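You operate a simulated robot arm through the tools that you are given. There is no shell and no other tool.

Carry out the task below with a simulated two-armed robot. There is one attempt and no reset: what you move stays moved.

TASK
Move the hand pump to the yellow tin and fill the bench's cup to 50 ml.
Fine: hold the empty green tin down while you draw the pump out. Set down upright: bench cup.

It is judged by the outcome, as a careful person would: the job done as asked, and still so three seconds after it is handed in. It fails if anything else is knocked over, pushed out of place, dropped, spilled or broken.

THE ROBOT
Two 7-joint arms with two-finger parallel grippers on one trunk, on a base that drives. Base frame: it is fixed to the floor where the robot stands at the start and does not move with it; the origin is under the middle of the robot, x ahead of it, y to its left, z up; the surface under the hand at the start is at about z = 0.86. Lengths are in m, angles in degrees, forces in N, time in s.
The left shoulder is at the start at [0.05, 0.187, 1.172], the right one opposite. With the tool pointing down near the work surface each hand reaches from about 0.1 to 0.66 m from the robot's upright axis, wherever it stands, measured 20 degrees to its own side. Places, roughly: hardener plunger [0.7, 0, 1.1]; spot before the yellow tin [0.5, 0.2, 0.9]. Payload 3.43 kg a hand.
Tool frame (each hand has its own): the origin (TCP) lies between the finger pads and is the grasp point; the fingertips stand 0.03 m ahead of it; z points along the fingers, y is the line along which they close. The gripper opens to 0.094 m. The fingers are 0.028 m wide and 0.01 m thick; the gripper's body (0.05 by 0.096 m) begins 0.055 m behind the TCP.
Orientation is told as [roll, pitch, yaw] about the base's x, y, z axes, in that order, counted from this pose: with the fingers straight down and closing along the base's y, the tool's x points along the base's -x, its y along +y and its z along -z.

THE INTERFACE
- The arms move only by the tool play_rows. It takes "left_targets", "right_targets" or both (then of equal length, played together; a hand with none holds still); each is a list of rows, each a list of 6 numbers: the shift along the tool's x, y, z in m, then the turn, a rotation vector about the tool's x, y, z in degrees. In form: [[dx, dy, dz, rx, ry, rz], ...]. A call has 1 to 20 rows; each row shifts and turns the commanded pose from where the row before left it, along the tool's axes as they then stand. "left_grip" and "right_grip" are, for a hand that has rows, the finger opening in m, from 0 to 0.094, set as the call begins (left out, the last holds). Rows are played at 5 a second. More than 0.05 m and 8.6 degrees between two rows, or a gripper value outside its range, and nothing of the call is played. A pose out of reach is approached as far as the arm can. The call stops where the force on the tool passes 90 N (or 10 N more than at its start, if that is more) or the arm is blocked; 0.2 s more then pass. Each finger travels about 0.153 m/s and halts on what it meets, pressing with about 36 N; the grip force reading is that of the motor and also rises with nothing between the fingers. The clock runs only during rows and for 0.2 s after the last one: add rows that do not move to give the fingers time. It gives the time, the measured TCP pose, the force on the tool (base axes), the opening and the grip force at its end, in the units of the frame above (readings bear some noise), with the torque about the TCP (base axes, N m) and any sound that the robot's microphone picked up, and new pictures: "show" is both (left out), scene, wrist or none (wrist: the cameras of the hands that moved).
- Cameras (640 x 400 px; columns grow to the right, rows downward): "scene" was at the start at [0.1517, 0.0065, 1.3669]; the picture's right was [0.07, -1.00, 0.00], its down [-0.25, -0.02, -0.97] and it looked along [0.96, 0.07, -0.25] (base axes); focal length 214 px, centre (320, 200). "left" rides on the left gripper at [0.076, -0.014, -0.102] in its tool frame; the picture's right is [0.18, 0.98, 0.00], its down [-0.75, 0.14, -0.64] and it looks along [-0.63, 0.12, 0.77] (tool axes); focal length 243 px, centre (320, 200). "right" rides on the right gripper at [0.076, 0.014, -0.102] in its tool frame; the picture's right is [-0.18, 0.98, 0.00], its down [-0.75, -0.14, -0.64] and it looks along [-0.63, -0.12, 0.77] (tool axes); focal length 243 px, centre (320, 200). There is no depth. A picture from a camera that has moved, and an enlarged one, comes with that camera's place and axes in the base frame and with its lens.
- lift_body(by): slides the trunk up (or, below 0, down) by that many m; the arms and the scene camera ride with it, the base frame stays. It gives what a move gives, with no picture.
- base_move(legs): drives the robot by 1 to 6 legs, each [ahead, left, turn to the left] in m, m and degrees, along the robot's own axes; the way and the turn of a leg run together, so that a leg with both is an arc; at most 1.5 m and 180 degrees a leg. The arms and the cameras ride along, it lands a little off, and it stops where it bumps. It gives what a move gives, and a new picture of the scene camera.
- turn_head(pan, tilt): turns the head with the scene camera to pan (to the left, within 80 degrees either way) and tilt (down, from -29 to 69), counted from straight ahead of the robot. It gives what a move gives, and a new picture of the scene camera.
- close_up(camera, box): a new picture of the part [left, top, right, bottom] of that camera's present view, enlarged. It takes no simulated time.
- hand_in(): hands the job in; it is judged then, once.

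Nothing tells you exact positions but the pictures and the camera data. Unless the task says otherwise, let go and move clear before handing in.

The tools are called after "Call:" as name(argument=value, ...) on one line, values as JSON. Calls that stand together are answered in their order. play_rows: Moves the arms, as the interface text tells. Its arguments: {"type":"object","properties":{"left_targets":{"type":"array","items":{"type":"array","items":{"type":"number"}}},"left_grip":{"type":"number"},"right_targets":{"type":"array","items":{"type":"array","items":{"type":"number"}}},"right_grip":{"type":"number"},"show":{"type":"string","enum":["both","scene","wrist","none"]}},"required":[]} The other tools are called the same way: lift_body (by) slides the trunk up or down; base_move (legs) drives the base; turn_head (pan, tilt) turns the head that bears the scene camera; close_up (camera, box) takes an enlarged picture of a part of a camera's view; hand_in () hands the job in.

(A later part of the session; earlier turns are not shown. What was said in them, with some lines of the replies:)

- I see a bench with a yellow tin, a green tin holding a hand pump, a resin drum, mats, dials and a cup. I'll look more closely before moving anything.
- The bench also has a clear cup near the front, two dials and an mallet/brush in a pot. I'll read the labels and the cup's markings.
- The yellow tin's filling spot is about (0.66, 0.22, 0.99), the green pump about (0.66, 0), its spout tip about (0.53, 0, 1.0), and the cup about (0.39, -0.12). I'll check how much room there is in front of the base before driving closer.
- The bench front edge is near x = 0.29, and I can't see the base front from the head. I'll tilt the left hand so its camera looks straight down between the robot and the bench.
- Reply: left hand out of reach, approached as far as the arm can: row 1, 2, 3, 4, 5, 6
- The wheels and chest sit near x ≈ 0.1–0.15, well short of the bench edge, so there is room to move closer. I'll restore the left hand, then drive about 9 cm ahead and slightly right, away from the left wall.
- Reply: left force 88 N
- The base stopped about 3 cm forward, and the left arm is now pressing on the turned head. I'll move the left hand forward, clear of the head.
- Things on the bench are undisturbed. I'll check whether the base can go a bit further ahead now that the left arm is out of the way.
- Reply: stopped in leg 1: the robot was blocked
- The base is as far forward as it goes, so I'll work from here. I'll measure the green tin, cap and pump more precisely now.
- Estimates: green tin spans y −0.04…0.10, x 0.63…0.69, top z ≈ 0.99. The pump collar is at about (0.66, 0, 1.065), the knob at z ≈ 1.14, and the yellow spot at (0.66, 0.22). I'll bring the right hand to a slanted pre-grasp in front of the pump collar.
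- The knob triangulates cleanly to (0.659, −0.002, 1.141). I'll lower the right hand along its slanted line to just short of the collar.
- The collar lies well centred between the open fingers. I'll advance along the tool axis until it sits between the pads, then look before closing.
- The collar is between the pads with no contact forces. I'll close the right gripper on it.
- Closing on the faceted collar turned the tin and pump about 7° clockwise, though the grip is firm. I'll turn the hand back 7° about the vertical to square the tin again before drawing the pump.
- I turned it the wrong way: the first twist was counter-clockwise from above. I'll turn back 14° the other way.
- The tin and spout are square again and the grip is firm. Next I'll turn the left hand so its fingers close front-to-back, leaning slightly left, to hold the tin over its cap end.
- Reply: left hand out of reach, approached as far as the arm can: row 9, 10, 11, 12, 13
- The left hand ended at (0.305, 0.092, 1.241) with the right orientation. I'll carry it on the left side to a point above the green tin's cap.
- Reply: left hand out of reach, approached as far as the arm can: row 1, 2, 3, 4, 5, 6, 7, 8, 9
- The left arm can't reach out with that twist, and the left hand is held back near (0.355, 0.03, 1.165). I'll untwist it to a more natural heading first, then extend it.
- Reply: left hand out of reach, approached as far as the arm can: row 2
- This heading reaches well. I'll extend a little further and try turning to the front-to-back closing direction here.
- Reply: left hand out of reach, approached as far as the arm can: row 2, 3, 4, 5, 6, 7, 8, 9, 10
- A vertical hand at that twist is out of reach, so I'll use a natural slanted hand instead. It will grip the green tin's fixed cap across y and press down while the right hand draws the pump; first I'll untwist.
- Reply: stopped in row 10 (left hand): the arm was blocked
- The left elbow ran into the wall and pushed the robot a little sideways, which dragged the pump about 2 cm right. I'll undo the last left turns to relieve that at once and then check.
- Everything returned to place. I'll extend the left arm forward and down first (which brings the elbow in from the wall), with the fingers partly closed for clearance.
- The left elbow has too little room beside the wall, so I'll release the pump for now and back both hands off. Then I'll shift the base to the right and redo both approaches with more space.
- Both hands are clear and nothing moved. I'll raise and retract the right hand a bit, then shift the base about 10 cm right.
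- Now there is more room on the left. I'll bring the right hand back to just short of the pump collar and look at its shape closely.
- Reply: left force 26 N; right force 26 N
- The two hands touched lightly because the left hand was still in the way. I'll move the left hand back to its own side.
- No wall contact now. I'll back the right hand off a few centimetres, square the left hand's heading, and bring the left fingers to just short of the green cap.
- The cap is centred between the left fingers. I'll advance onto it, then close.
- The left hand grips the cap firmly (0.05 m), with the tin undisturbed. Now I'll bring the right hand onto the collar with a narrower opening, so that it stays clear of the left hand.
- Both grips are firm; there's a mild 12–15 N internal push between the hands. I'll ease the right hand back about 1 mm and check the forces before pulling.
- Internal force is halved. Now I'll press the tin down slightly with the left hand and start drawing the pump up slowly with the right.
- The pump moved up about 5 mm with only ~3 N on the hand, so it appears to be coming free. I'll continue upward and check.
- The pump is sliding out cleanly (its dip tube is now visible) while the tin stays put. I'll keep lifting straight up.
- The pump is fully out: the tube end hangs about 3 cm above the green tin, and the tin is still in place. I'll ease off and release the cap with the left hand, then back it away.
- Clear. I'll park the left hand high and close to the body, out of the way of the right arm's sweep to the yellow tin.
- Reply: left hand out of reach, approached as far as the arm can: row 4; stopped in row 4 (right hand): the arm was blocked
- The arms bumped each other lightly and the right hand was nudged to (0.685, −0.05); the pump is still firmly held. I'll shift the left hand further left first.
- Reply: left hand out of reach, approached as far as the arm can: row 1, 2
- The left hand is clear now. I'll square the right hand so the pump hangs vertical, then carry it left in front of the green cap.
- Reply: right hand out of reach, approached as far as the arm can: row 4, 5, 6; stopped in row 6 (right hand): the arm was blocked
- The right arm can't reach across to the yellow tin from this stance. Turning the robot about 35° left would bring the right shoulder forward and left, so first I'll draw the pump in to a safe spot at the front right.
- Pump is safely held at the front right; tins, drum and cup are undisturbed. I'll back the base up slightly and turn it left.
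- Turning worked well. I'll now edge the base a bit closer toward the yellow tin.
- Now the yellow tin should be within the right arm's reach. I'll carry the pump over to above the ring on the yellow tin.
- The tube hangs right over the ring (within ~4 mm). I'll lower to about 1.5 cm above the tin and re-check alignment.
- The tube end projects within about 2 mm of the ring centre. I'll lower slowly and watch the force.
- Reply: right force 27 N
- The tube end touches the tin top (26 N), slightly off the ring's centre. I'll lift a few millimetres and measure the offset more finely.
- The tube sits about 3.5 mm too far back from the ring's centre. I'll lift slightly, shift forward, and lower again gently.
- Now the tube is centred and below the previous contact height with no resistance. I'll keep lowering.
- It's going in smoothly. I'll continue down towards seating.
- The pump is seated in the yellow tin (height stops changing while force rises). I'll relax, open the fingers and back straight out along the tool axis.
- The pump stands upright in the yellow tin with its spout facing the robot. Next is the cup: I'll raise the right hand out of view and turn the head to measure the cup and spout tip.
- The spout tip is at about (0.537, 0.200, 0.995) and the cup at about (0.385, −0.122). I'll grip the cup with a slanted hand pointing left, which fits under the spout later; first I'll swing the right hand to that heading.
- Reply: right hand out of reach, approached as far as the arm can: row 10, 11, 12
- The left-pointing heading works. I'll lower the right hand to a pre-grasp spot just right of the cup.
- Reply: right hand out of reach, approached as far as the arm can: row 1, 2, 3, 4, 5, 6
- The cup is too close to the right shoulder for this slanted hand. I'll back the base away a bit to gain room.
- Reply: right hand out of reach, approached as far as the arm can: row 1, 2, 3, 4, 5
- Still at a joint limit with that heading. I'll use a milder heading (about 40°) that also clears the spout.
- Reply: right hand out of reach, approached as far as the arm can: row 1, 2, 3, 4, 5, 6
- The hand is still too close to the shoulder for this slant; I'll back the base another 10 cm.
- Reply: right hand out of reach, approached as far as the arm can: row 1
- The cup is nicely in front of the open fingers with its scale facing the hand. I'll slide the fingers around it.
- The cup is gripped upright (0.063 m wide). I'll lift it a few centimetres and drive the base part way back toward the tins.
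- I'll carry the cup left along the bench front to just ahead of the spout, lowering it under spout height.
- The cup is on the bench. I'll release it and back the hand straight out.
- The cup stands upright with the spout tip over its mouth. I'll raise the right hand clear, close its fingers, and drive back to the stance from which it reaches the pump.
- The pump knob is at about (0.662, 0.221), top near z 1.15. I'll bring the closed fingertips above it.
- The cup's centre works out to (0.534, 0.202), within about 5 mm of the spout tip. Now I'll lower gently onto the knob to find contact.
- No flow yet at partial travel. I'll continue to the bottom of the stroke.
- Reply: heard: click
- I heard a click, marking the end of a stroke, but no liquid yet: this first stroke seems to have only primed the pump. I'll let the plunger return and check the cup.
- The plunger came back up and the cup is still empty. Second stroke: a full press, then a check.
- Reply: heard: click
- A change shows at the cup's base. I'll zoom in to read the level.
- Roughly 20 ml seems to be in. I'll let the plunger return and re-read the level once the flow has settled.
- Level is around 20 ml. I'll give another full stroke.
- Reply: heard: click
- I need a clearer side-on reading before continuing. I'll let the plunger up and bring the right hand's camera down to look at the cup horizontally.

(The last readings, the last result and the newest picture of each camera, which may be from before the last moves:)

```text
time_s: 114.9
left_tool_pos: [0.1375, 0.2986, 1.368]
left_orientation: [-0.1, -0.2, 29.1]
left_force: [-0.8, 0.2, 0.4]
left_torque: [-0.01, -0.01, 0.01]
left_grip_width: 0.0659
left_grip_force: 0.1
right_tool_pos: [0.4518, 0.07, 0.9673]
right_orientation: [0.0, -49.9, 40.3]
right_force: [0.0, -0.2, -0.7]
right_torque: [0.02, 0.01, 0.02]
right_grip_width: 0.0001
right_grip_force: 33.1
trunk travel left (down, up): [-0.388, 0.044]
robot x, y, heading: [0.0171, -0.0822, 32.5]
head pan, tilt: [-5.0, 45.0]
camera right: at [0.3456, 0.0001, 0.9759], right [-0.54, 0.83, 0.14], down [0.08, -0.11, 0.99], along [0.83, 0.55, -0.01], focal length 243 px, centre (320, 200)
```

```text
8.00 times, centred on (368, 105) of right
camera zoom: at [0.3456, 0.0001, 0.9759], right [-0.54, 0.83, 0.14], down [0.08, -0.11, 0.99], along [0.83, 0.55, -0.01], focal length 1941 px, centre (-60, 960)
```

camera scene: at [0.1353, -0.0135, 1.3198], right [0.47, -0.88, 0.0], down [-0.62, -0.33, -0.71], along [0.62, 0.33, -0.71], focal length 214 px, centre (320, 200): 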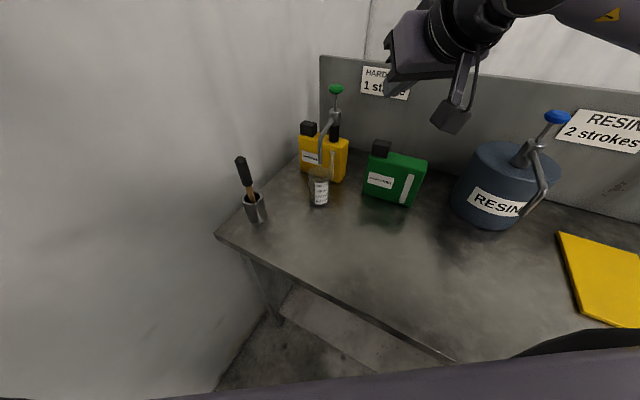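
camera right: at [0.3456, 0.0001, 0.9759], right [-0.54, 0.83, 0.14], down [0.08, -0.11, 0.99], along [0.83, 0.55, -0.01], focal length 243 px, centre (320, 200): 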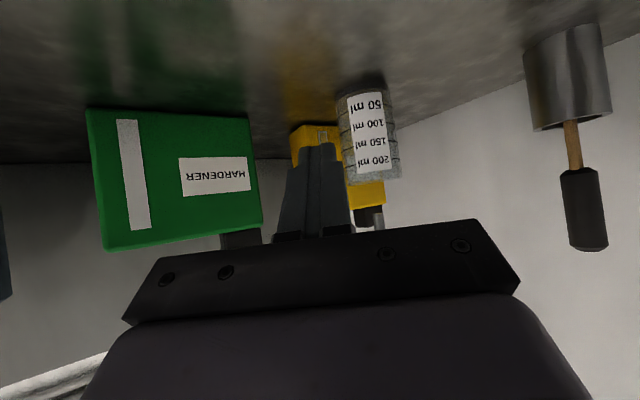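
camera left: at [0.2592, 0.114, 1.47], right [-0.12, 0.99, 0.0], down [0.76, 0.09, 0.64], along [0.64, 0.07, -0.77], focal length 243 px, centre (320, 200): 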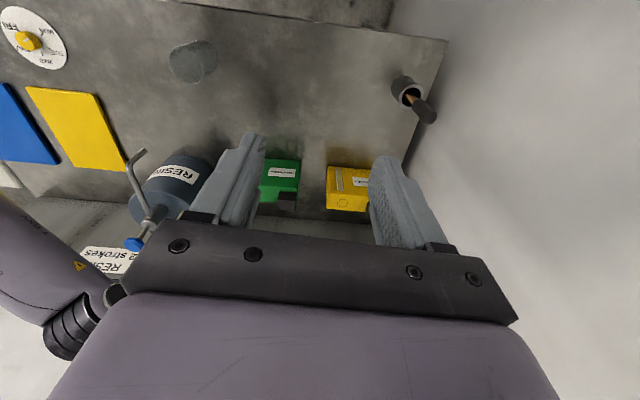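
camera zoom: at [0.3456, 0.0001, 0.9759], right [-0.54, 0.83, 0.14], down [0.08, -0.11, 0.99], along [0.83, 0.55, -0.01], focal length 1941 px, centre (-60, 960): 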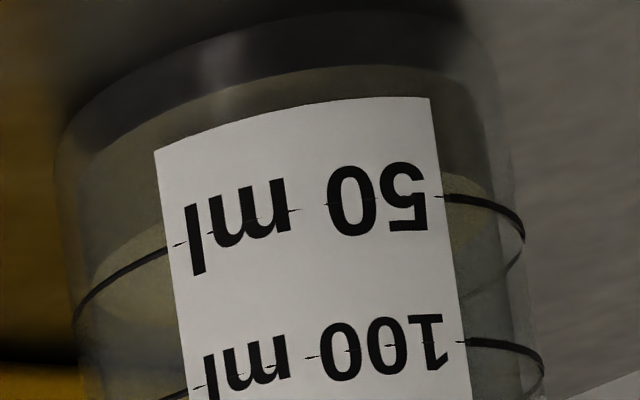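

The close view shows the liquid about 10 ml below the 50 line, so roughly 40 ml: two delivered strokes of about 20 ml. I'll return to the knob for a partial stroke, watching the level.

Call:
play_rows(right_targets=[[-0.0345, -0.0077, -0.0238, 0, 0, 0], [-0.0345, -0.0077, -0.0238, 0, 0, 0], [-0.0345, -0.0077, -0.0238, 0, 0, 0], [-0.0345, -0.0077, -0.0238, 0, 0, 0], [-0.0345, -0.0077, -0.0238, 0, 0, 0], [-0.0345, -0.0077, -0.0238, 0, 0, 0], [-0.026, 0.005, 0.038, 0, 0, 0], [-0.026, 0.005, 0.038, 0, 0, 0], [-0.024, 0.005, 0.036, 0, 0, 0], [-0.024, 0.005, 0.036, 0, 0, 0], [-0.024, 0.005, 0.036, 0, 0, 0]], show="none")

Call:
close_up(camera="scene", box=[300, 60, 380, 210])

Call:
close_up(camera="scene", box=[308, 180, 324, 205])

```text
time_s: 117.3
left_tool_pos: [0.1366, 0.2987, 1.3688]
left_orientation: [-0.2, 0.0, 29.2]
left_force: [0.3, 0.1, 0.8]
left_torque: [-0.02, 0.01, 0.0]
left_grip_width: 0.066
left_grip_force: 0.0
right_tool_pos: [0.6497, 0.2145, 1.1987]
right_orientation: [-0.2, -50.0, 40.6]
right_force: [0.2, -0.5, -0.5]
right_torque: [0.01, 0.02, -0.01]
right_grip_width: 0.0
right_grip_force: 32.6
trunk travel left (down, up): [-0.388, 0.044]
robot x, y, heading: [0.0152, -0.0797, 33.2]
head pan, tilt: [-5.0, 45.0]
```

```text
2.67 times, centred on (340, 135) of scene
camera zoom: at [0.1356, -0.0118, 1.3196], right [0.47, -0.88, 0.0], down [-0.62, -0.33, -0.71], along [0.62, 0.33, -0.71], focal length 572 px, centre (267, 373)
```

zoom: 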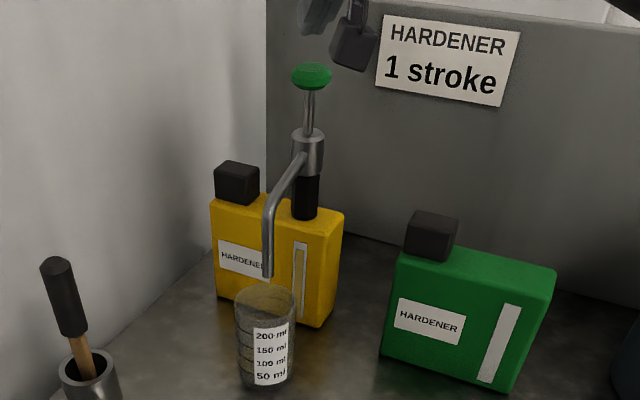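

```text
16.00 times, centred on (316, 192) of scene
camera zoom: at [0.1356, -0.0118, 1.3196], right [0.47, -0.88, 0.0], down [-0.62, -0.33, -0.71], along [0.62, 0.33, -0.71], focal length 3432 px, centre (384, 320)
```

zoom: 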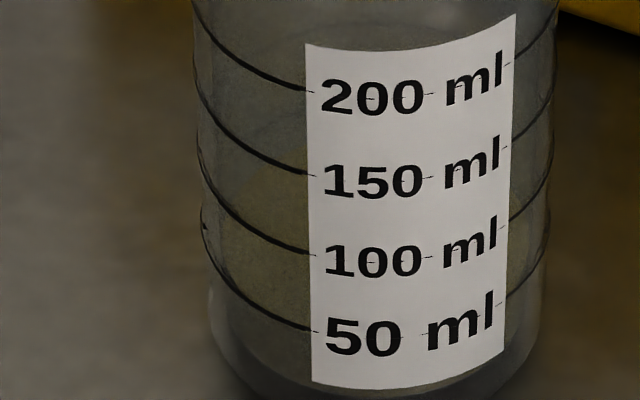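

Call:
play_rows(right_targets=[[0.0058, -0.001, 0.0049, 0, 0, 0], [0.0058, -0.001, 0.0049, 0, 0, 0], [0.0058, -0.001, 0.0049, 0, 0, 0], [0.0058, -0.001, 0.0049, 0, 0, 0], [0.0058, 0, 0.0049, 0, 0, 0], [0, 0, 0, 0, 0, 0], [0, 0, 0, 0, 0, 0]], show="none")

Call:
close_up(camera="scene", box=[308, 180, 324, 205])

Call:
close_up(camera="scene", box=[300, 60, 380, 210])

```text
time_s: 118.9
left_tool_pos: [0.1364, 0.2984, 1.368]
left_orientation: [-0.1, -0.2, 29.2]
left_force: [-0.4, 0.2, 0.6]
left_torque: [0.02, -0.01, 0.0]
left_grip_width: 0.066
left_grip_force: 0.1
right_tool_pos: [0.6554, 0.2067, 1.1606]
right_orientation: [0.0, -50.0, 40.2]
right_force: [0.1, 2.3, 4.2]
right_torque: [0.08, 0.02, -0.01]
right_grip_width: 0.0
right_grip_force: 33.1
trunk travel left (down, up): [-0.388, 0.044]
robot x, y, heading: [0.0137, -0.0825, 32.8]
head pan, tilt: [-5.0, 45.0]
```

```text
16.00 times, centred on (316, 192) of scene
camera zoom: at [0.1351, -0.0127, 1.3198], right [0.47, -0.88, 0.0], down [-0.62, -0.33, -0.71], along [0.63, 0.33, -0.71], focal length 3432 px, centre (384, 320)
```

zoom: 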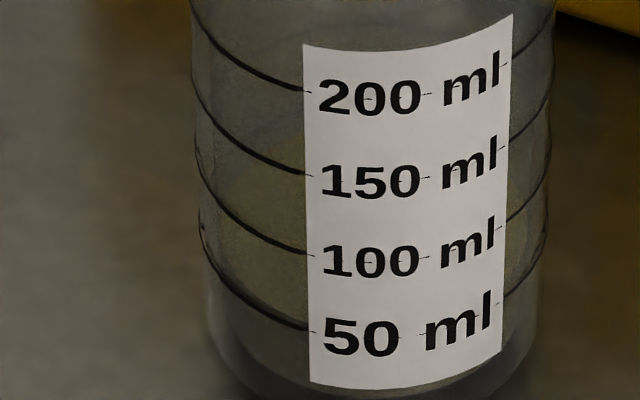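

```text
2.67 times, centred on (340, 135) of scene
camera zoom: at [0.1351, -0.0127, 1.3198], right [0.47, -0.88, 0.0], down [-0.62, -0.33, -0.71], along [0.63, 0.33, -0.71], focal length 572 px, centre (267, 373)
```

zoom: 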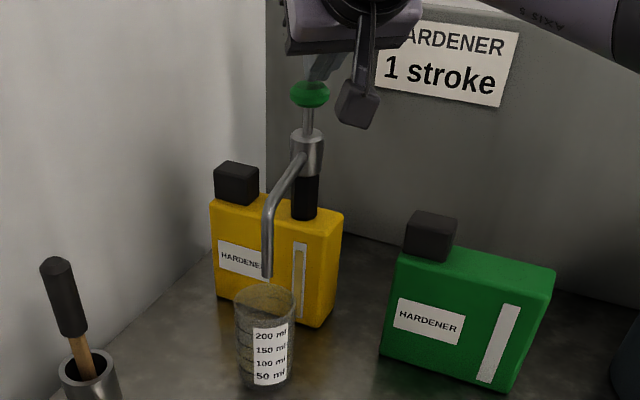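

The level rose with the partial press, so flow follows the plunger travel. I'll let the plunger up and take the side view again to read it precisely.

Call:
play_rows(right_targets=[[-0.0115, 0, -0.0096, 0, 0, 0], [-0.0115, 0, -0.0096, 0, 0, 0], [-0.0077, 0, -0.0064, 0, 0, 0], [0.024, -0.003, -0.036, 0, 0, 0], [0.024, -0.003, -0.036, 0, 0, 0], [0.024, -0.003, -0.036, 0, 0, 0], [0.026, -0.003, -0.038, 0, 0, 0], [0.026, -0.003, -0.038, 0, 0, 0], [0.0345, 0.0077, 0.0238, 0, 0, 0], [0.0345, 0.0077, 0.0238, 0, 0, 0], [0.0345, 0.0077, 0.0238, 0, 0, 0], [0.0345, 0.0077, 0.0238, 0, 0, 0], [0.0345, 0.0077, 0.0238, 0, 0, 0], [0.0345, 0.0077, 0.0238, 0, 0, 0]], show="wrist")

Call:
close_up(camera="right", box=[330, 80, 405, 130])

Call:
close_up(camera="scene", box=[308, 180, 324, 205])

```text
time_s: 121.9
left_tool_pos: [0.1361, 0.2989, 1.3681]
left_orientation: [0.0, -0.2, 29.1]
left_force: [-0.1, 0.2, 0.5]
left_torque: [-0.01, 0.0, -0.04]
left_grip_width: 0.066
left_grip_force: 0.0
right_tool_pos: [0.4481, 0.072, 0.9711]
right_orientation: [-0.1, -50.0, 40.3]
right_force: [0.3, 0.4, 0.2]
right_torque: [-0.01, 0.0, -0.04]
right_grip_width: 0.0001
right_grip_force: 33.1
trunk travel left (down, up): [-0.388, 0.044]
robot x, y, heading: [0.015, -0.0815, 32.6]
head pan, tilt: [-5.0, 45.0]
camera right: at [0.3431, 0.0022, 0.9793], right [-0.54, 0.83, 0.14], down [0.09, -0.11, 0.99], along [0.83, 0.55, -0.01], focal length 243 px, centre (320, 200)
```

right: 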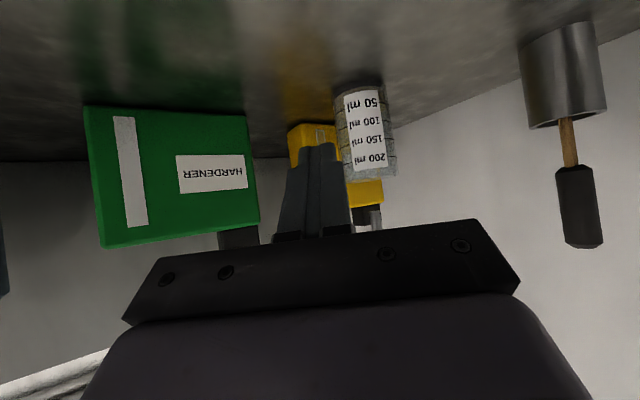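

```text
8.00 times, centred on (368, 105) of right
camera zoom: at [0.3431, 0.0022, 0.9793], right [-0.54, 0.83, 0.14], down [0.09, -0.11, 0.99], along [0.83, 0.55, -0.01], focal length 1941 px, centre (-60, 960)
```

zoom: 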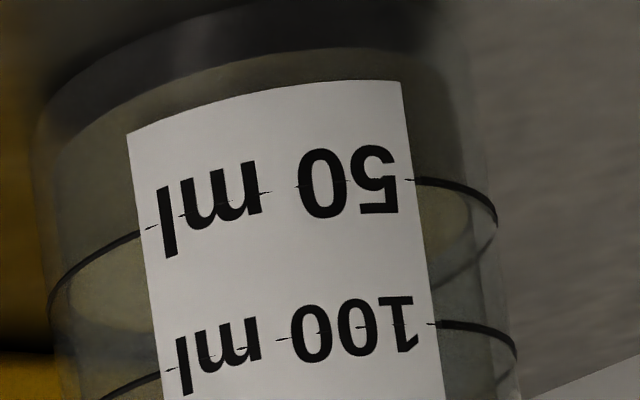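

```text
16.00 times, centred on (316, 192) of scene
camera zoom: at [0.1357, -0.0127, 1.3197], right [0.47, -0.88, 0.0], down [-0.62, -0.33, -0.71], along [0.62, 0.33, -0.71], focal length 3432 px, centre (384, 320)
```

zoom: 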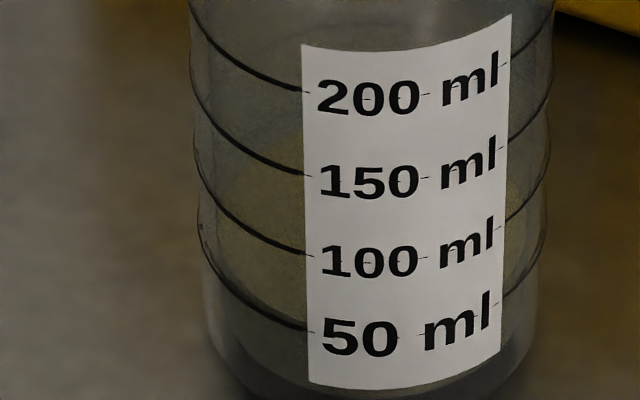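

The liquid surface now coincides with the 50 ml ring all the way round. One tighter look to confirm, plus a check of the whole scene.

Call:
close_up(camera="right", box=[375, 92, 400, 122])

Call:
close_up(camera="right", box=[330, 98, 355, 128])

Call:
close_up(camera="scene", box=[230, 70, 440, 230])

```text
13.33 times, centred on (388, 107) of right
camera zoom: at [0.3431, 0.0022, 0.9793], right [-0.54, 0.83, 0.14], down [0.09, -0.11, 0.99], along [0.83, 0.55, -0.01], focal length 3235 px, centre (-580, 1440)
```

zoom: 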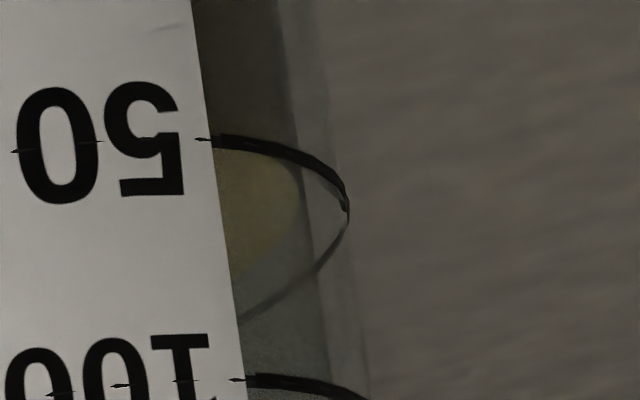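

```text
13.33 times, centred on (342, 113) of right
camera zoom: at [0.3431, 0.0022, 0.9793], right [-0.54, 0.83, 0.14], down [0.09, -0.11, 0.99], along [0.83, 0.55, -0.01], focal length 3235 px, centre (20, 1360)
```

zoom: 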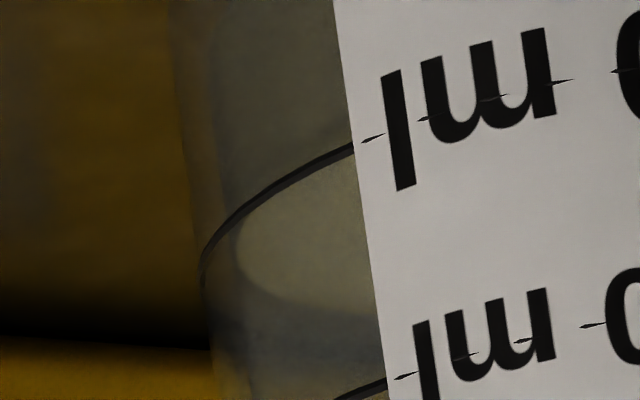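

```text
2.50 times, centred on (335, 150) of scene
camera zoom: at [0.1357, -0.0127, 1.3197], right [0.47, -0.88, 0.0], down [-0.62, -0.33, -0.71], along [0.62, 0.33, -0.71], focal length 536 px, centre (282, 325)
```

zoom: 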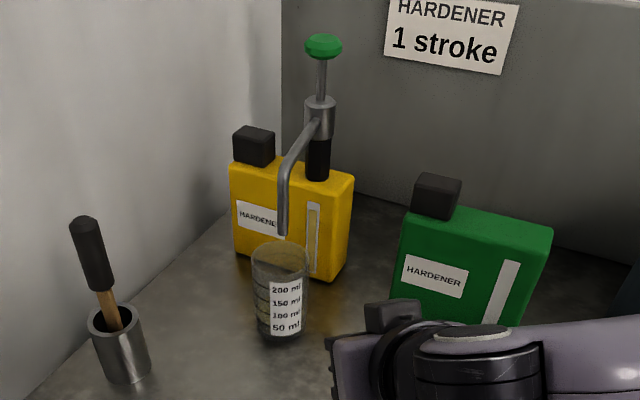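

Comparing the surface and ring ellipses carefully, the level is about 1 mm low, roughly 47 ml. I'll return and add one small, measured press of a few millimetres.

Call:
play_rows(right_targets=[[-0.0345, -0.0077, -0.0238, 0, 0, 0], [-0.0345, -0.0077, -0.0238, 0, 0, 0], [-0.0345, -0.0077, -0.0238, 0, 0, 0], [-0.0345, -0.0077, -0.0238, 0, 0, 0], [-0.0345, -0.0077, -0.0238, 0, 0, 0], [-0.0345, -0.0077, -0.0238, 0, 0, 0], [-0.026, 0.003, 0.038, 0, 0, 0], [-0.026, 0.003, 0.038, 0, 0, 0], [-0.024, 0.003, 0.036, 0, 0, 0], [-0.024, 0.003, 0.036, 0, 0, 0], [-0.024, 0.003, 0.036, 0, 0, 0]], show="none")

```text
time_s: 124.3
left_tool_pos: [0.1364, 0.299, 1.3676]
left_orientation: [0.1, 0.0, 29.2]
left_force: [-0.3, -0.2, 0.1]
left_torque: [-0.02, -0.02, 0.02]
left_grip_width: 0.0659
left_grip_force: 0.1
right_tool_pos: [0.6574, 0.2064, 1.1996]
right_orientation: [-0.4, -50.0, 40.6]
right_force: [-0.1, 0.2, 0.0]
right_torque: [-0.01, 0.0, -0.03]
right_grip_width: 0.0
right_grip_force: 32.3
trunk travel left (down, up): [-0.388, 0.044]
robot x, y, heading: [0.014, -0.0857, 32.9]
head pan, tilt: [-5.0, 45.0]
```

Call:
play_rows(right_targets=[[0.0067, 0.005, 0.0057, 0, 0, 0], [0.0067, 0, 0.0057, 0, 0, 0], [0, 0, 0, 0, 0, 0]], show="wrist")

```text
time_s: 125.1
left_tool_pos: [0.1364, 0.2993, 1.368]
left_orientation: [0.1, -0.3, 29.3]
left_force: [-0.7, 0.3, -0.1]
left_torque: [0.0, 0.01, -0.01]
left_grip_width: 0.0661
left_grip_force: 0.0
right_tool_pos: [0.6527, 0.2102, 1.1827]
right_orientation: [-0.2, -50.0, 40.4]
right_force: [0.2, -0.3, -0.1]
right_torque: [-0.01, 0.0, 0.02]
right_grip_width: 0.0
right_grip_force: 32.6
trunk travel left (down, up): [-0.388, 0.044]
robot x, y, heading: [0.0134, -0.0848, 32.8]
head pan, tilt: [-5.0, 45.0]
camera right: at [0.5463, 0.1408, 1.1904], right [-0.54, 0.83, 0.14], down [0.08, -0.11, 0.99], along [0.83, 0.55, -0.01], focal length 243 px, centre (320, 200)
```

right: 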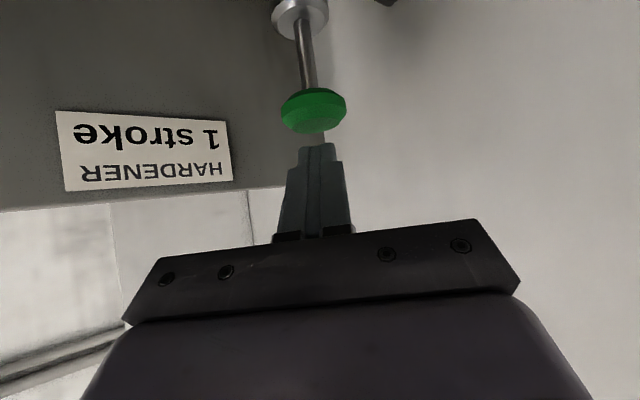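

Call:
play_rows(right_targets=[[0.0023, 0, 0.0019, 0, 0, 0], [0.0015, 0, 0.0013, 0, 0, 0], [0, 0, 0, 0, 0, 0]], show="none")

Call:
play_rows(right_targets=[[0.0011, 0, 0.001, 0, 0, 0], [0, 0, 0, 0, 0, 0]], show="none")

Call:
play_rows(right_targets=[[0.0011, 0, 0.001, 0, 0, 0], [0, 0, 0, 0, 0, 0]], show="none")

```text
time_s: 125.9
left_tool_pos: [0.1367, 0.2984, 1.3676]
left_orientation: [0.0, -0.2, 29.2]
left_force: [0.6, -0.1, 0.1]
left_torque: [0.01, 0.0, -0.01]
left_grip_width: 0.0659
left_grip_force: 0.1
right_tool_pos: [0.6519, 0.2104, 1.1773]
right_orientation: [-0.2, -49.8, 40.4]
right_force: [-0.5, 0.4, 0.1]
right_torque: [-0.01, 0.02, 0.02]
right_grip_width: 0.0
right_grip_force: 33.0
trunk travel left (down, up): [-0.388, 0.044]
robot x, y, heading: [0.0158, -0.0824, 32.8]
head pan, tilt: [-5.0, 45.0]
```

```text
time_s: 126.5
left_tool_pos: [0.1364, 0.299, 1.3679]
left_orientation: [-0.1, -0.2, 29.0]
left_force: [-0.4, -0.2, -0.2]
left_torque: [-0.02, 0.01, 0.0]
left_grip_width: 0.0659
left_grip_force: 0.1
right_tool_pos: [0.6518, 0.2105, 1.1754]
right_orientation: [-0.1, -49.9, 40.3]
right_force: [0.6, -0.5, -0.3]
right_torque: [-0.02, 0.0, 0.0]
right_grip_width: 0.0
right_grip_force: 33.5
trunk travel left (down, up): [-0.388, 0.044]
robot x, y, heading: [0.0107, -0.0835, 33.0]
head pan, tilt: [-5.0, 45.0]
```

```text
time_s: 127.1
left_tool_pos: [0.1362, 0.2979, 1.3674]
left_orientation: [0.0, -0.3, 29.2]
left_force: [0.8, 0.1, 0.7]
left_torque: [0.01, 0.04, -0.01]
left_grip_width: 0.066
left_grip_force: 0.0
right_tool_pos: [0.6528, 0.2115, 1.1745]
right_orientation: [0.0, -50.0, 40.3]
right_force: [0.2, 0.8, 2.6]
right_torque: [0.03, -0.05, 0.01]
right_grip_width: 0.0
right_grip_force: 32.7
trunk travel left (down, up): [-0.388, 0.044]
robot x, y, heading: [0.0123, -0.0822, 32.6]
head pan, tilt: [-5.0, 45.0]
```

Contact with the knob is at TCP z ≈ 1.175. I'll press just 3 mm further (about 2 ml), then lift off and re-read.

Call:
play_rows(right_targets=[[0.0012, 0, 0.001, 0, 0, 0], [0.0011, 0, 0.001, 0, 0, 0], [0, 0, 0, 0, 0, 0], [0, 0, 0, 0, 0, 0]], show="none")

Call:
play_rows(right_targets=[[-0.0115, 0, -0.0096, 0, 0, 0], [-0.0077, 0, -0.0064, 0, 0, 0], [0.024, -0.005, -0.036, 0, 0, 0], [0.024, -0.005, -0.036, 0, 0, 0], [0.024, -0.005, -0.036, 0, 0, 0], [0.026, -0.005, -0.038, 0, 0, 0], [0.026, -0.005, -0.038, 0, 0, 0], [0.0345, 0.0077, 0.0238, 0, 0, 0], [0.0345, 0.0077, 0.0238, 0, 0, 0], [0.0345, 0.0077, 0.0238, 0, 0, 0], [0.0345, 0.0077, 0.0238, 0, 0, 0], [0.0345, 0.0077, 0.0238, 0, 0, 0], [0.0345, 0.0077, 0.0238, 0, 0, 0]], show="wrist")

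Call:
close_up(camera="right", box=[330, 80, 405, 130])

```text
time_s: 128.1
left_tool_pos: [0.1364, 0.2991, 1.3672]
left_orientation: [0.0, -0.2, 29.1]
left_force: [-0.1, -0.3, -0.2]
left_torque: [0.0, 0.03, -0.03]
left_grip_width: 0.0659
left_grip_force: 0.0
right_tool_pos: [0.6506, 0.2101, 1.1701]
right_orientation: [-0.1, -50.0, 40.4]
right_force: [1.8, 1.0, 2.3]
right_torque: [0.03, -0.05, 0.0]
right_grip_width: 0.0002
right_grip_force: 33.0
trunk travel left (down, up): [-0.388, 0.044]
robot x, y, heading: [0.0158, -0.0838, 32.8]
head pan, tilt: [-5.0, 45.0]
```

```text
time_s: 130.9
left_tool_pos: [0.1374, 0.2993, 1.3687]
left_orientation: [0.0, -0.3, 29.2]
left_force: [0.0, 0.2, 0.0]
left_torque: [0.0, 0.01, -0.02]
left_grip_width: 0.066
left_grip_force: 0.0
right_tool_pos: [0.4535, 0.0694, 0.9675]
right_orientation: [-0.1, -49.9, 40.2]
right_force: [0.2, 0.6, 0.0]
right_torque: [-0.01, -0.01, -0.02]
right_grip_width: 0.0
right_grip_force: 32.8
trunk travel left (down, up): [-0.388, 0.044]
robot x, y, heading: [0.0165, -0.0788, 32.9]
head pan, tilt: [-5.0, 45.0]
camera right: at [0.3471, -0.0004, 0.976], right [-0.54, 0.83, 0.14], down [0.08, -0.11, 0.99], along [0.83, 0.55, -0.01], focal length 243 px, centre (320, 200)
```

right: 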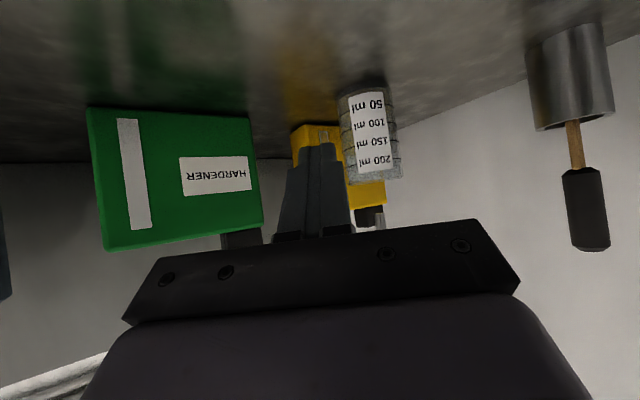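

```text
8.00 times, centred on (368, 105) of right
camera zoom: at [0.3471, -0.0004, 0.976], right [-0.54, 0.83, 0.14], down [0.08, -0.11, 0.99], along [0.83, 0.55, -0.01], focal length 1941 px, centre (-60, 960)
```

zoom: 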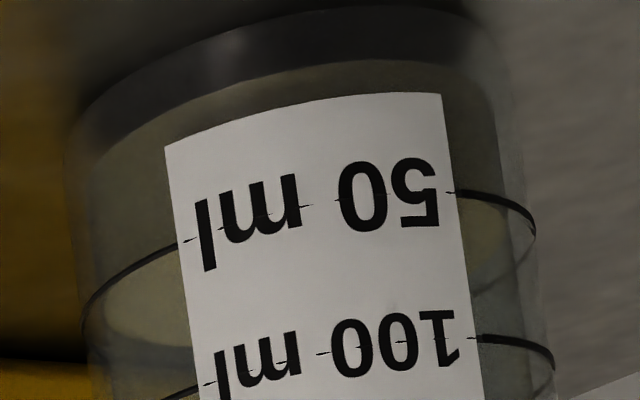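

Call:
close_up(camera="right", box=[380, 94, 405, 124])

Call:
close_up(camera="right", box=[335, 100, 360, 130])

```text
13.33 times, centred on (392, 109) of right
camera zoom: at [0.3471, -0.0004, 0.976], right [-0.54, 0.83, 0.14], down [0.08, -0.11, 0.99], along [0.83, 0.55, -0.01], focal length 3235 px, centre (-647, 1413)
```

zoom: 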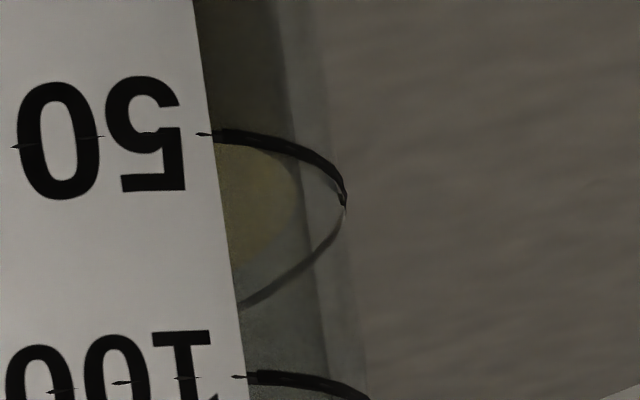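

```text
13.33 times, centred on (348, 115) of right
camera zoom: at [0.3471, -0.0004, 0.976], right [-0.54, 0.83, 0.14], down [0.08, -0.11, 0.99], along [0.83, 0.55, -0.01], focal length 3235 px, centre (-47, 1333)
```

zoom: 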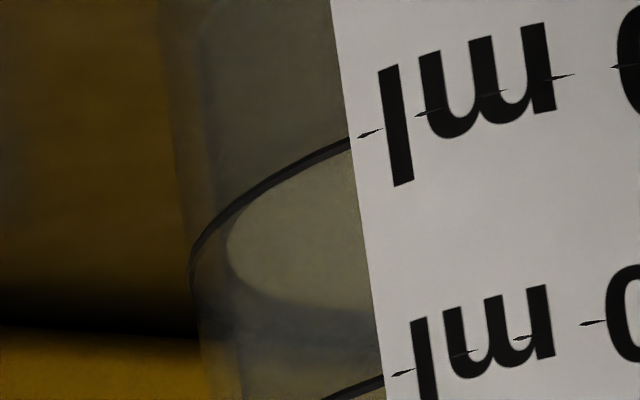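

The level still reads about 47 ml; that last tiny press gave little. I'll repeat with a slightly longer press (about 7 mm of travel).

Call:
play_rows(right_targets=[[-0.0345, -0.0077, -0.0238, 0, 0, 0], [-0.0345, -0.0077, -0.0238, 0, 0, 0], [-0.0345, -0.0077, -0.0238, 0, 0, 0], [-0.0345, -0.0077, -0.0238, 0, 0, 0], [-0.0345, -0.0077, -0.0238, 0, 0, 0], [-0.0345, -0.0077, -0.0238, 0, 0, 0], [-0.026, 0.005, 0.038, 0, 0, 0], [-0.026, 0.005, 0.038, 0, 0, 0], [-0.024, 0.005, 0.036, 0, 0, 0], [-0.024, 0.005, 0.036, 0, 0, 0], [-0.024, 0.005, 0.036, 0, 0, 0], [0, 0, 0, 0, 0, 0]], show="none")

```text
time_s: 133.5
left_tool_pos: [0.1364, 0.2972, 1.3687]
left_orientation: [-0.1, -0.2, 29.1]
left_force: [-0.5, -0.1, -0.2]
left_torque: [0.02, -0.02, 0.03]
left_grip_width: 0.066
left_grip_force: 0.2
right_tool_pos: [0.6523, 0.2134, 1.194]
right_orientation: [-0.3, -50.0, 40.4]
right_force: [0.4, -0.9, -0.2]
right_torque: [0.0, -0.03, 0.01]
right_grip_width: 0.0
right_grip_force: 32.5
trunk travel left (down, up): [-0.388, 0.044]
robot x, y, heading: [0.0161, -0.0825, 32.9]
head pan, tilt: [-5.0, 45.0]
```

Call:
play_rows(right_targets=[[0.0063, 0, 0.0053, 0, 0, 0], [0.0063, 0, 0.0053, 0, 0, 0], [0.0026, 0, 0.0021, 0, 0, 0], [0.0026, 0, 0.0021, 0, 0, 0], [0.0026, 0, 0.0022, 0, 0, 0], [0, 0, 0, 0, 0, 0], [0, 0, 0, 0, 0, 0]], show="none")

Call:
play_rows(right_targets=[[-0.0115, 0, -0.0096, 0, 0, 0], [-0.0077, 0, -0.0064, 0, 0, 0], [0.024, -0.005, -0.036, 0, 0, 0], [0.024, -0.005, -0.036, 0, 0, 0], [0.024, -0.005, -0.036, 0, 0, 0], [0.026, -0.005, -0.038, 0, 0, 0], [0.026, -0.005, -0.038, 0, 0, 0], [0.0345, 0.0077, 0.0238, 0, 0, 0], [0.0345, 0.0077, 0.0238, 0, 0, 0], [0.0345, 0.0077, 0.0238, 0, 0, 0], [0.0345, 0.0077, 0.0238, 0, 0, 0], [0.0345, 0.0077, 0.0238, 0, 0, 0], [0.0345, 0.0077, 0.0238, 0, 0, 0]], show="wrist")

Call:
close_up(camera="right", box=[380, 94, 405, 124])

Call:
close_up(camera="right", box=[335, 100, 360, 130])

```text
time_s: 135.1
left_tool_pos: [0.1364, 0.2989, 1.3682]
left_orientation: [-0.1, -0.2, 29.2]
left_force: [-0.3, -1.1, 0.2]
left_torque: [0.02, 0.05, 0.02]
left_grip_width: 0.066
left_grip_force: 0.1
right_tool_pos: [0.6506, 0.2117, 1.1686]
right_orientation: [-0.1, -50.0, 40.3]
right_force: [-0.8, 0.7, 3.2]
right_torque: [0.02, -0.01, 0.02]
right_grip_width: 0.0001
right_grip_force: 32.8
trunk travel left (down, up): [-0.388, 0.044]
robot x, y, heading: [0.0172, -0.0836, 33.0]
head pan, tilt: [-5.0, 45.0]
```

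```text
time_s: 137.9
left_tool_pos: [0.1373, 0.2994, 1.3682]
left_orientation: [0.0, -0.2, 29.0]
left_force: [0.4, -1.1, -0.1]
left_torque: [0.03, 0.0, 0.01]
left_grip_width: 0.0658
left_grip_force: 0.0
right_tool_pos: [0.4506, 0.073, 0.967]
right_orientation: [0.0, -50.2, 40.3]
right_force: [0.2, 0.2, 0.4]
right_torque: [-0.04, 0.03, -0.02]
right_grip_width: 0.0002
right_grip_force: 33.2
trunk travel left (down, up): [-0.388, 0.044]
robot x, y, heading: [0.0134, -0.078, 33.0]
head pan, tilt: [-5.0, 45.0]
camera right: at [0.3455, 0.0019, 0.9753], right [-0.54, 0.83, 0.14], down [0.08, -0.11, 0.99], along [0.83, 0.55, -0.01], focal length 243 px, centre (320, 200)
```

right: 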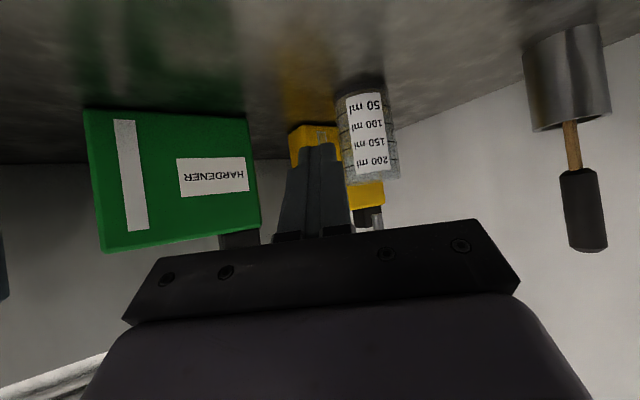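

```text
13.33 times, centred on (392, 109) of right
camera zoom: at [0.3455, 0.0019, 0.9753], right [-0.54, 0.83, 0.14], down [0.08, -0.11, 0.99], along [0.83, 0.55, -0.01], focal length 3235 px, centre (-647, 1413)
```

zoom: 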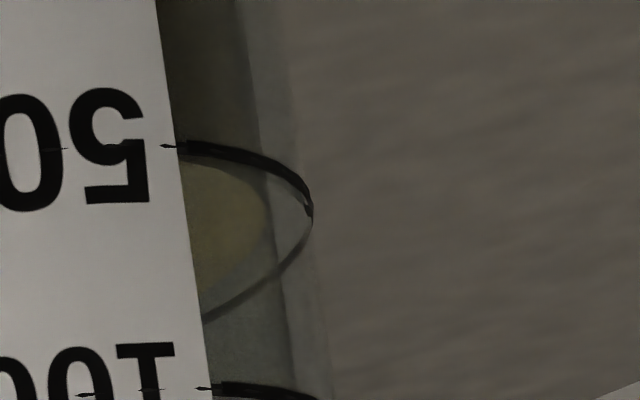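

```text
13.33 times, centred on (348, 115) of right
camera zoom: at [0.3455, 0.0019, 0.9753], right [-0.54, 0.83, 0.14], down [0.08, -0.11, 0.99], along [0.83, 0.55, -0.01], focal length 3235 px, centre (-47, 1333)
```

zoom: 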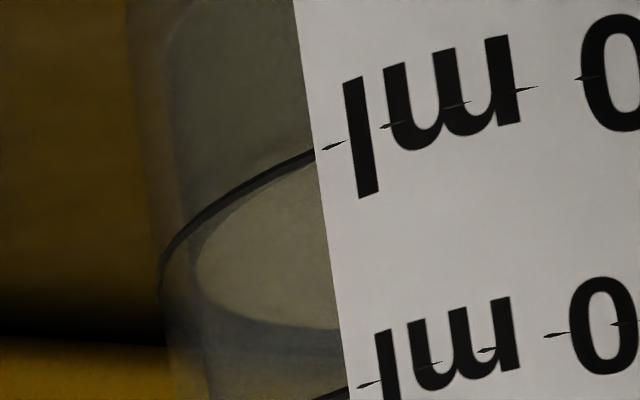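

The level is now about 1.7 ml under the mark by the same measure. One more identical small press should bring it to 50.

Call:
play_rows(right_targets=[[-0.0345, -0.0077, -0.0238, 0, 0, 0], [-0.0345, -0.0077, -0.0238, 0, 0, 0], [-0.0345, -0.0077, -0.0238, 0, 0, 0], [-0.0345, -0.0077, -0.0238, 0, 0, 0], [-0.0345, -0.0077, -0.0238, 0, 0, 0], [-0.0345, -0.0077, -0.0238, 0, 0, 0], [-0.026, 0.005, 0.038, 0, 0, 0], [-0.026, 0.005, 0.038, 0, 0, 0], [-0.024, 0.005, 0.036, 0, 0, 0], [-0.024, 0.005, 0.036, 0, 0, 0], [-0.024, 0.005, 0.036, 0, 0, 0], [0, 0, 0, 0, 0, 0]], show="none")

```text
time_s: 140.5
left_tool_pos: [0.1359, 0.2983, 1.3683]
left_orientation: [-0.1, -0.2, 29.1]
left_force: [-0.6, 0.8, 0.3]
left_torque: [0.05, 0.03, 0.01]
left_grip_width: 0.066
left_grip_force: 0.1
right_tool_pos: [0.6539, 0.2112, 1.1937]
right_orientation: [-0.1, -50.0, 40.4]
right_force: [0.4, -0.6, 0.1]
right_torque: [0.0, 0.01, 0.04]
right_grip_width: 0.0003
right_grip_force: 32.5
trunk travel left (down, up): [-0.388, 0.044]
robot x, y, heading: [0.0148, -0.0832, 32.8]
head pan, tilt: [-5.0, 45.0]
```

Call:
play_rows(right_targets=[[0.0063, 0, 0.0053, 0, 0, 0], [0.0063, 0, 0.0053, 0, 0, 0], [0.0026, 0, 0.0021, 0, 0, 0], [0.0026, 0, 0.0021, 0, 0, 0], [0.0022, 0, 0.0018, 0, 0, 0], [0, 0, 0, 0, 0, 0], [0, 0, 0, 0, 0, 0]], show="none")

Call:
play_rows(right_targets=[[-0.0115, 0, -0.0096, 0, 0, 0], [-0.0077, 0, -0.0064, 0, 0, 0], [0.024, -0.005, -0.036, 0, 0, 0], [0.024, -0.005, -0.036, 0, 0, 0], [0.024, -0.005, -0.036, 0, 0, 0], [0.026, -0.005, -0.038, 0, 0, 0], [0.026, -0.005, -0.038, 0, 0, 0], [0.0345, 0.0077, 0.0238, 0, 0, 0], [0.0345, 0.0077, 0.0238, 0, 0, 0], [0.0345, 0.0077, 0.0238, 0, 0, 0], [0.0345, 0.0077, 0.0238, 0, 0, 0], [0.0345, 0.0077, 0.0238, 0, 0, 0], [0.0345, 0.0077, 0.0238, 0, 0, 0]], show="wrist")

Call:
close_up(camera="right", box=[380, 94, 405, 124])

Call:
close_up(camera="right", box=[335, 100, 360, 130])

Call:
close_up(camera="scene", box=[220, 60, 440, 230])

```text
time_s: 142.1
left_tool_pos: [0.1358, 0.2984, 1.3683]
left_orientation: [0.1, -0.1, 29.3]
left_force: [0.0, 0.1, -0.1]
left_torque: [-0.03, -0.02, 0.0]
left_grip_width: 0.066
left_grip_force: 0.0
right_tool_pos: [0.6517, 0.2115, 1.1686]
right_orientation: [-0.1, -49.9, 40.4]
right_force: [1.3, 1.6, 2.8]
right_torque: [0.08, -0.06, 0.03]
right_grip_width: 0.0
right_grip_force: 32.8
trunk travel left (down, up): [-0.388, 0.044]
robot x, y, heading: [0.0159, -0.0802, 32.9]
head pan, tilt: [-5.0, 45.0]
```

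```text
time_s: 144.9
left_tool_pos: [0.1363, 0.2981, 1.3679]
left_orientation: [0.0, -0.1, 29.2]
left_force: [-0.3, 0.6, -0.3]
left_torque: [0.02, 0.0, -0.01]
left_grip_width: 0.0659
left_grip_force: 0.0
right_tool_pos: [0.451, 0.0675, 0.9658]
right_orientation: [-0.1, -50.0, 40.2]
right_force: [-0.2, 0.3, -1.2]
right_torque: [-0.01, 0.01, -0.02]
right_grip_width: 0.0
right_grip_force: 32.8
trunk travel left (down, up): [-0.388, 0.044]
robot x, y, heading: [0.0153, -0.0849, 33.1]
head pan, tilt: [-5.0, 45.0]
camera right: at [0.3446, -0.0035, 0.9736], right [-0.54, 0.83, 0.14], down [0.09, -0.11, 0.99], along [0.84, 0.55, -0.01], focal length 243 px, centre (320, 200)
```

right: 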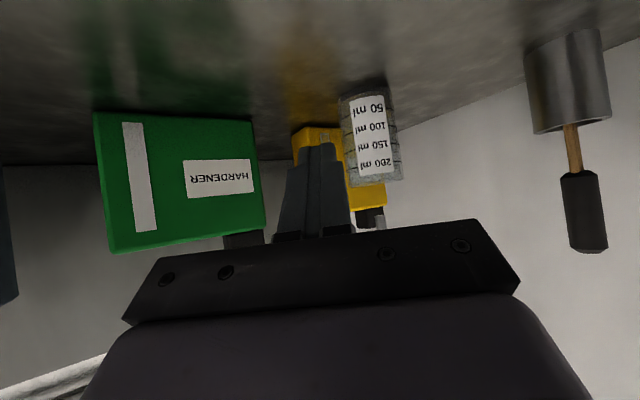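

```text
13.33 times, centred on (392, 109) of right
camera zoom: at [0.3446, -0.0035, 0.9736], right [-0.54, 0.83, 0.14], down [0.09, -0.11, 0.99], along [0.84, 0.55, -0.01], focal length 3235 px, centre (-647, 1413)
```

zoom: 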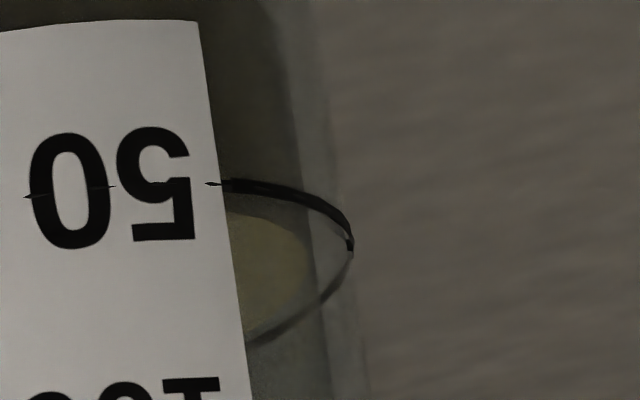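

```text
13.33 times, centred on (348, 115) of right
camera zoom: at [0.3446, -0.0035, 0.9736], right [-0.54, 0.83, 0.14], down [0.09, -0.11, 0.99], along [0.84, 0.55, -0.01], focal length 3235 px, centre (-47, 1333)
```

zoom: 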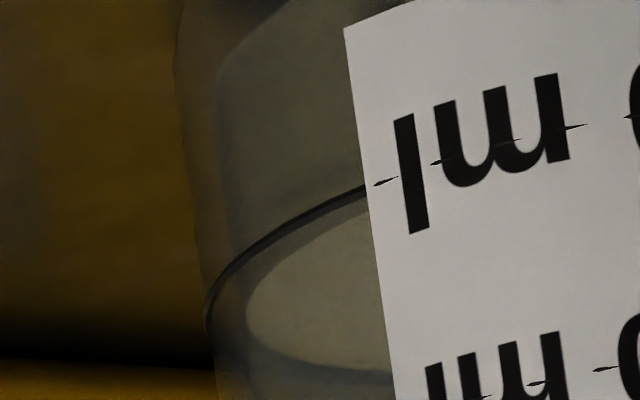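

```text
2.35 times, centred on (330, 145) of scene
camera zoom: at [0.1357, -0.0127, 1.3197], right [0.47, -0.88, 0.0], down [-0.62, -0.33, -0.71], along [0.62, 0.33, -0.71], focal length 505 px, centre (296, 329)
```

zoom: 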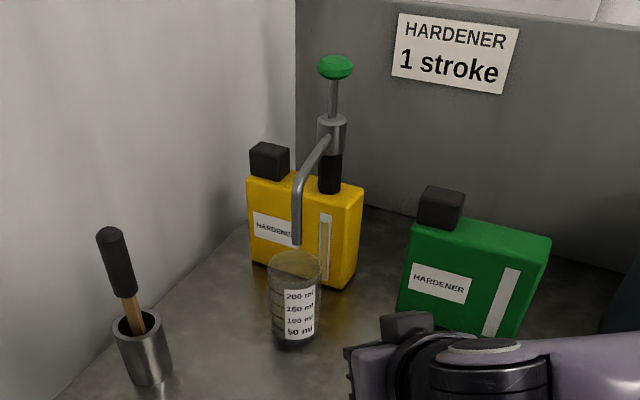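

The surface ellipse now matches the 50 ml ring on both sides, so the cup holds 50 ml. I'll raise the right hand clear and do a last overall check.

Call:
play_rows(right_targets=[[-0.0345, -0.0077, -0.0238, 0, 0, 0], [-0.0345, -0.0077, -0.0238, 0, 0, 0], [-0.0345, -0.0077, -0.0238, 0, 0, 0], [-0.0345, -0.0077, -0.0238, 0, 0, 0], [-0.0345, -0.0077, -0.0238, 0, 0, 0], [-0.0345, -0.0077, -0.0238, 0, 0, 0]], show="none")

Call:
base_move(legs=[[-0.15, 0, 0]])

Call:
turn_head(pan=-15, tilt=38)

```text
time_s: 146.3
left_tool_pos: [0.1365, 0.2979, 1.3684]
left_orientation: [0.0, -0.2, 29.1]
left_force: [0.2, 0.4, 0.7]
left_torque: [0.01, -0.01, -0.02]
left_grip_width: 0.066
left_grip_force: 0.2
right_tool_pos: [0.4986, 0.0517, 1.2178]
right_orientation: [-0.1, -49.9, 40.3]
right_force: [-0.2, -0.4, 0.5]
right_torque: [0.01, 0.02, -0.01]
right_grip_width: 0.0001
right_grip_force: 32.8
trunk travel left (down, up): [-0.388, 0.044]
robot x, y, heading: [0.0153, -0.0824, 33.1]
head pan, tilt: [-5.0, 45.0]
```

```text
time_s: 147.7
left_tool_pos: [0.0102, 0.2157, 1.3685]
left_orientation: [-0.1, -0.3, 29.1]
left_force: [-0.1, -0.1, 0.0]
left_torque: [0.02, -0.02, 0.03]
left_grip_width: 0.0659
left_grip_force: 0.0
right_tool_pos: [0.3726, -0.0303, 1.2173]
right_orientation: [-0.1, -50.0, 40.4]
right_force: [-0.8, 0.0, 0.6]
right_torque: [-0.01, -0.02, -0.03]
right_grip_width: 0.0002
right_grip_force: 32.9
trunk travel left (down, up): [-0.388, 0.044]
robot x, y, heading: [-0.1115, -0.1634, 32.9]
head pan, tilt: [-5.0, 45.0]
camera scene: at [0.0093, -0.0946, 1.3198], right [0.47, -0.88, 0.0], down [-0.62, -0.33, -0.71], along [0.63, 0.33, -0.71], focal length 214 px, centre (320, 200)
```

scene: 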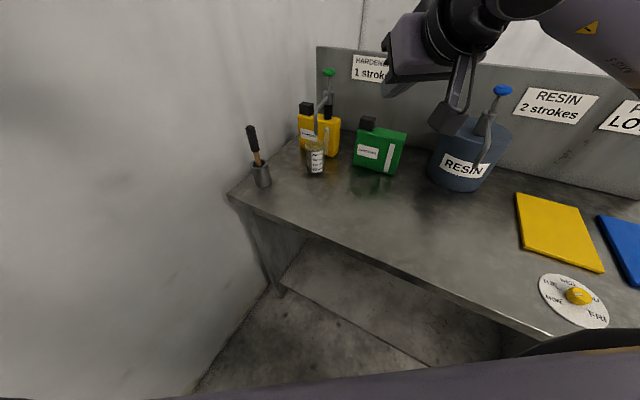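

```text
time_s: 148.4
left_tool_pos: [0.0112, 0.2163, 1.3678]
left_orientation: [-0.1, -0.2, 29.1]
left_force: [-0.3, -0.2, -0.2]
left_torque: [-0.01, 0.03, 0.04]
left_grip_width: 0.0662
left_grip_force: 0.1
right_tool_pos: [0.3724, -0.0297, 1.217]
right_orientation: [-0.1, -49.9, 40.3]
right_force: [0.3, 0.0, 0.5]
right_torque: [-0.01, 0.01, 0.02]
right_grip_width: 0.0
right_grip_force: 33.0
trunk travel left (down, up): [-0.388, 0.044]
robot x, y, heading: [-0.1139, -0.1592, 32.6]
head pan, tilt: [-15.0, 38.0]
camera scene: at [0.0203, -0.1056, 1.3299], right [0.31, -0.95, 0.0], down [-0.59, -0.19, -0.79], along [0.75, 0.24, -0.62], focal length 214 px, centre (320, 200)
```

scene: 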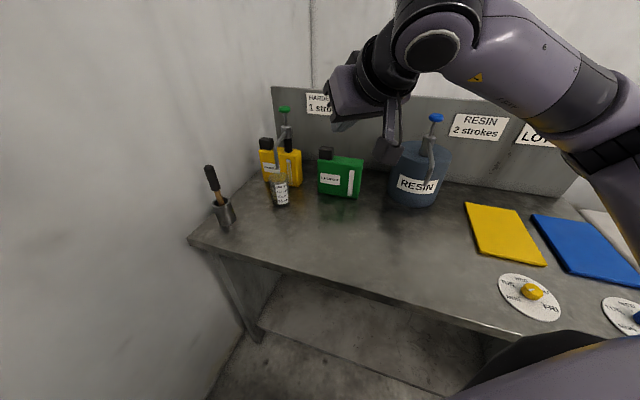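

The pump stands in the yellow tin and the cup stands upright under the spout, filled to the 50 ml mark. The green tin, drum, mats, dials and pot are in place, and both hands are clear, so I'm handing in.

Call:
hand_in()

```text
The job is handed in.
```

I moved the hand pump into the yellow tin and filled the bench cup to about 50 ml. The cup stands upright on the bench, under the spout. I have handed the job in; no result has come back yet.

- **Fill level:** The pump needed one priming stroke that gave no liquid. After that I used two full strokes and several short presses. The surface lined up with the 50 ml ring when seen from the side, to within about 1–2 ml.
- **Green tin:** I held it by its cap while drawing the pump out. Twice it moved briefly: it turned about 14° when I first gripped the pump, and it shifted about 2 cm when the left elbow hit the wall. In both cases I brought it back, and it looks to be where it started.
- **Rest of the bench:** The last view shows the drum, mats, dials and pot in place, and I saw nothing spilled. The two arms bumped each other lightly a few times. I had released the pump for one bump and it stayed firmly in my grip through the others.
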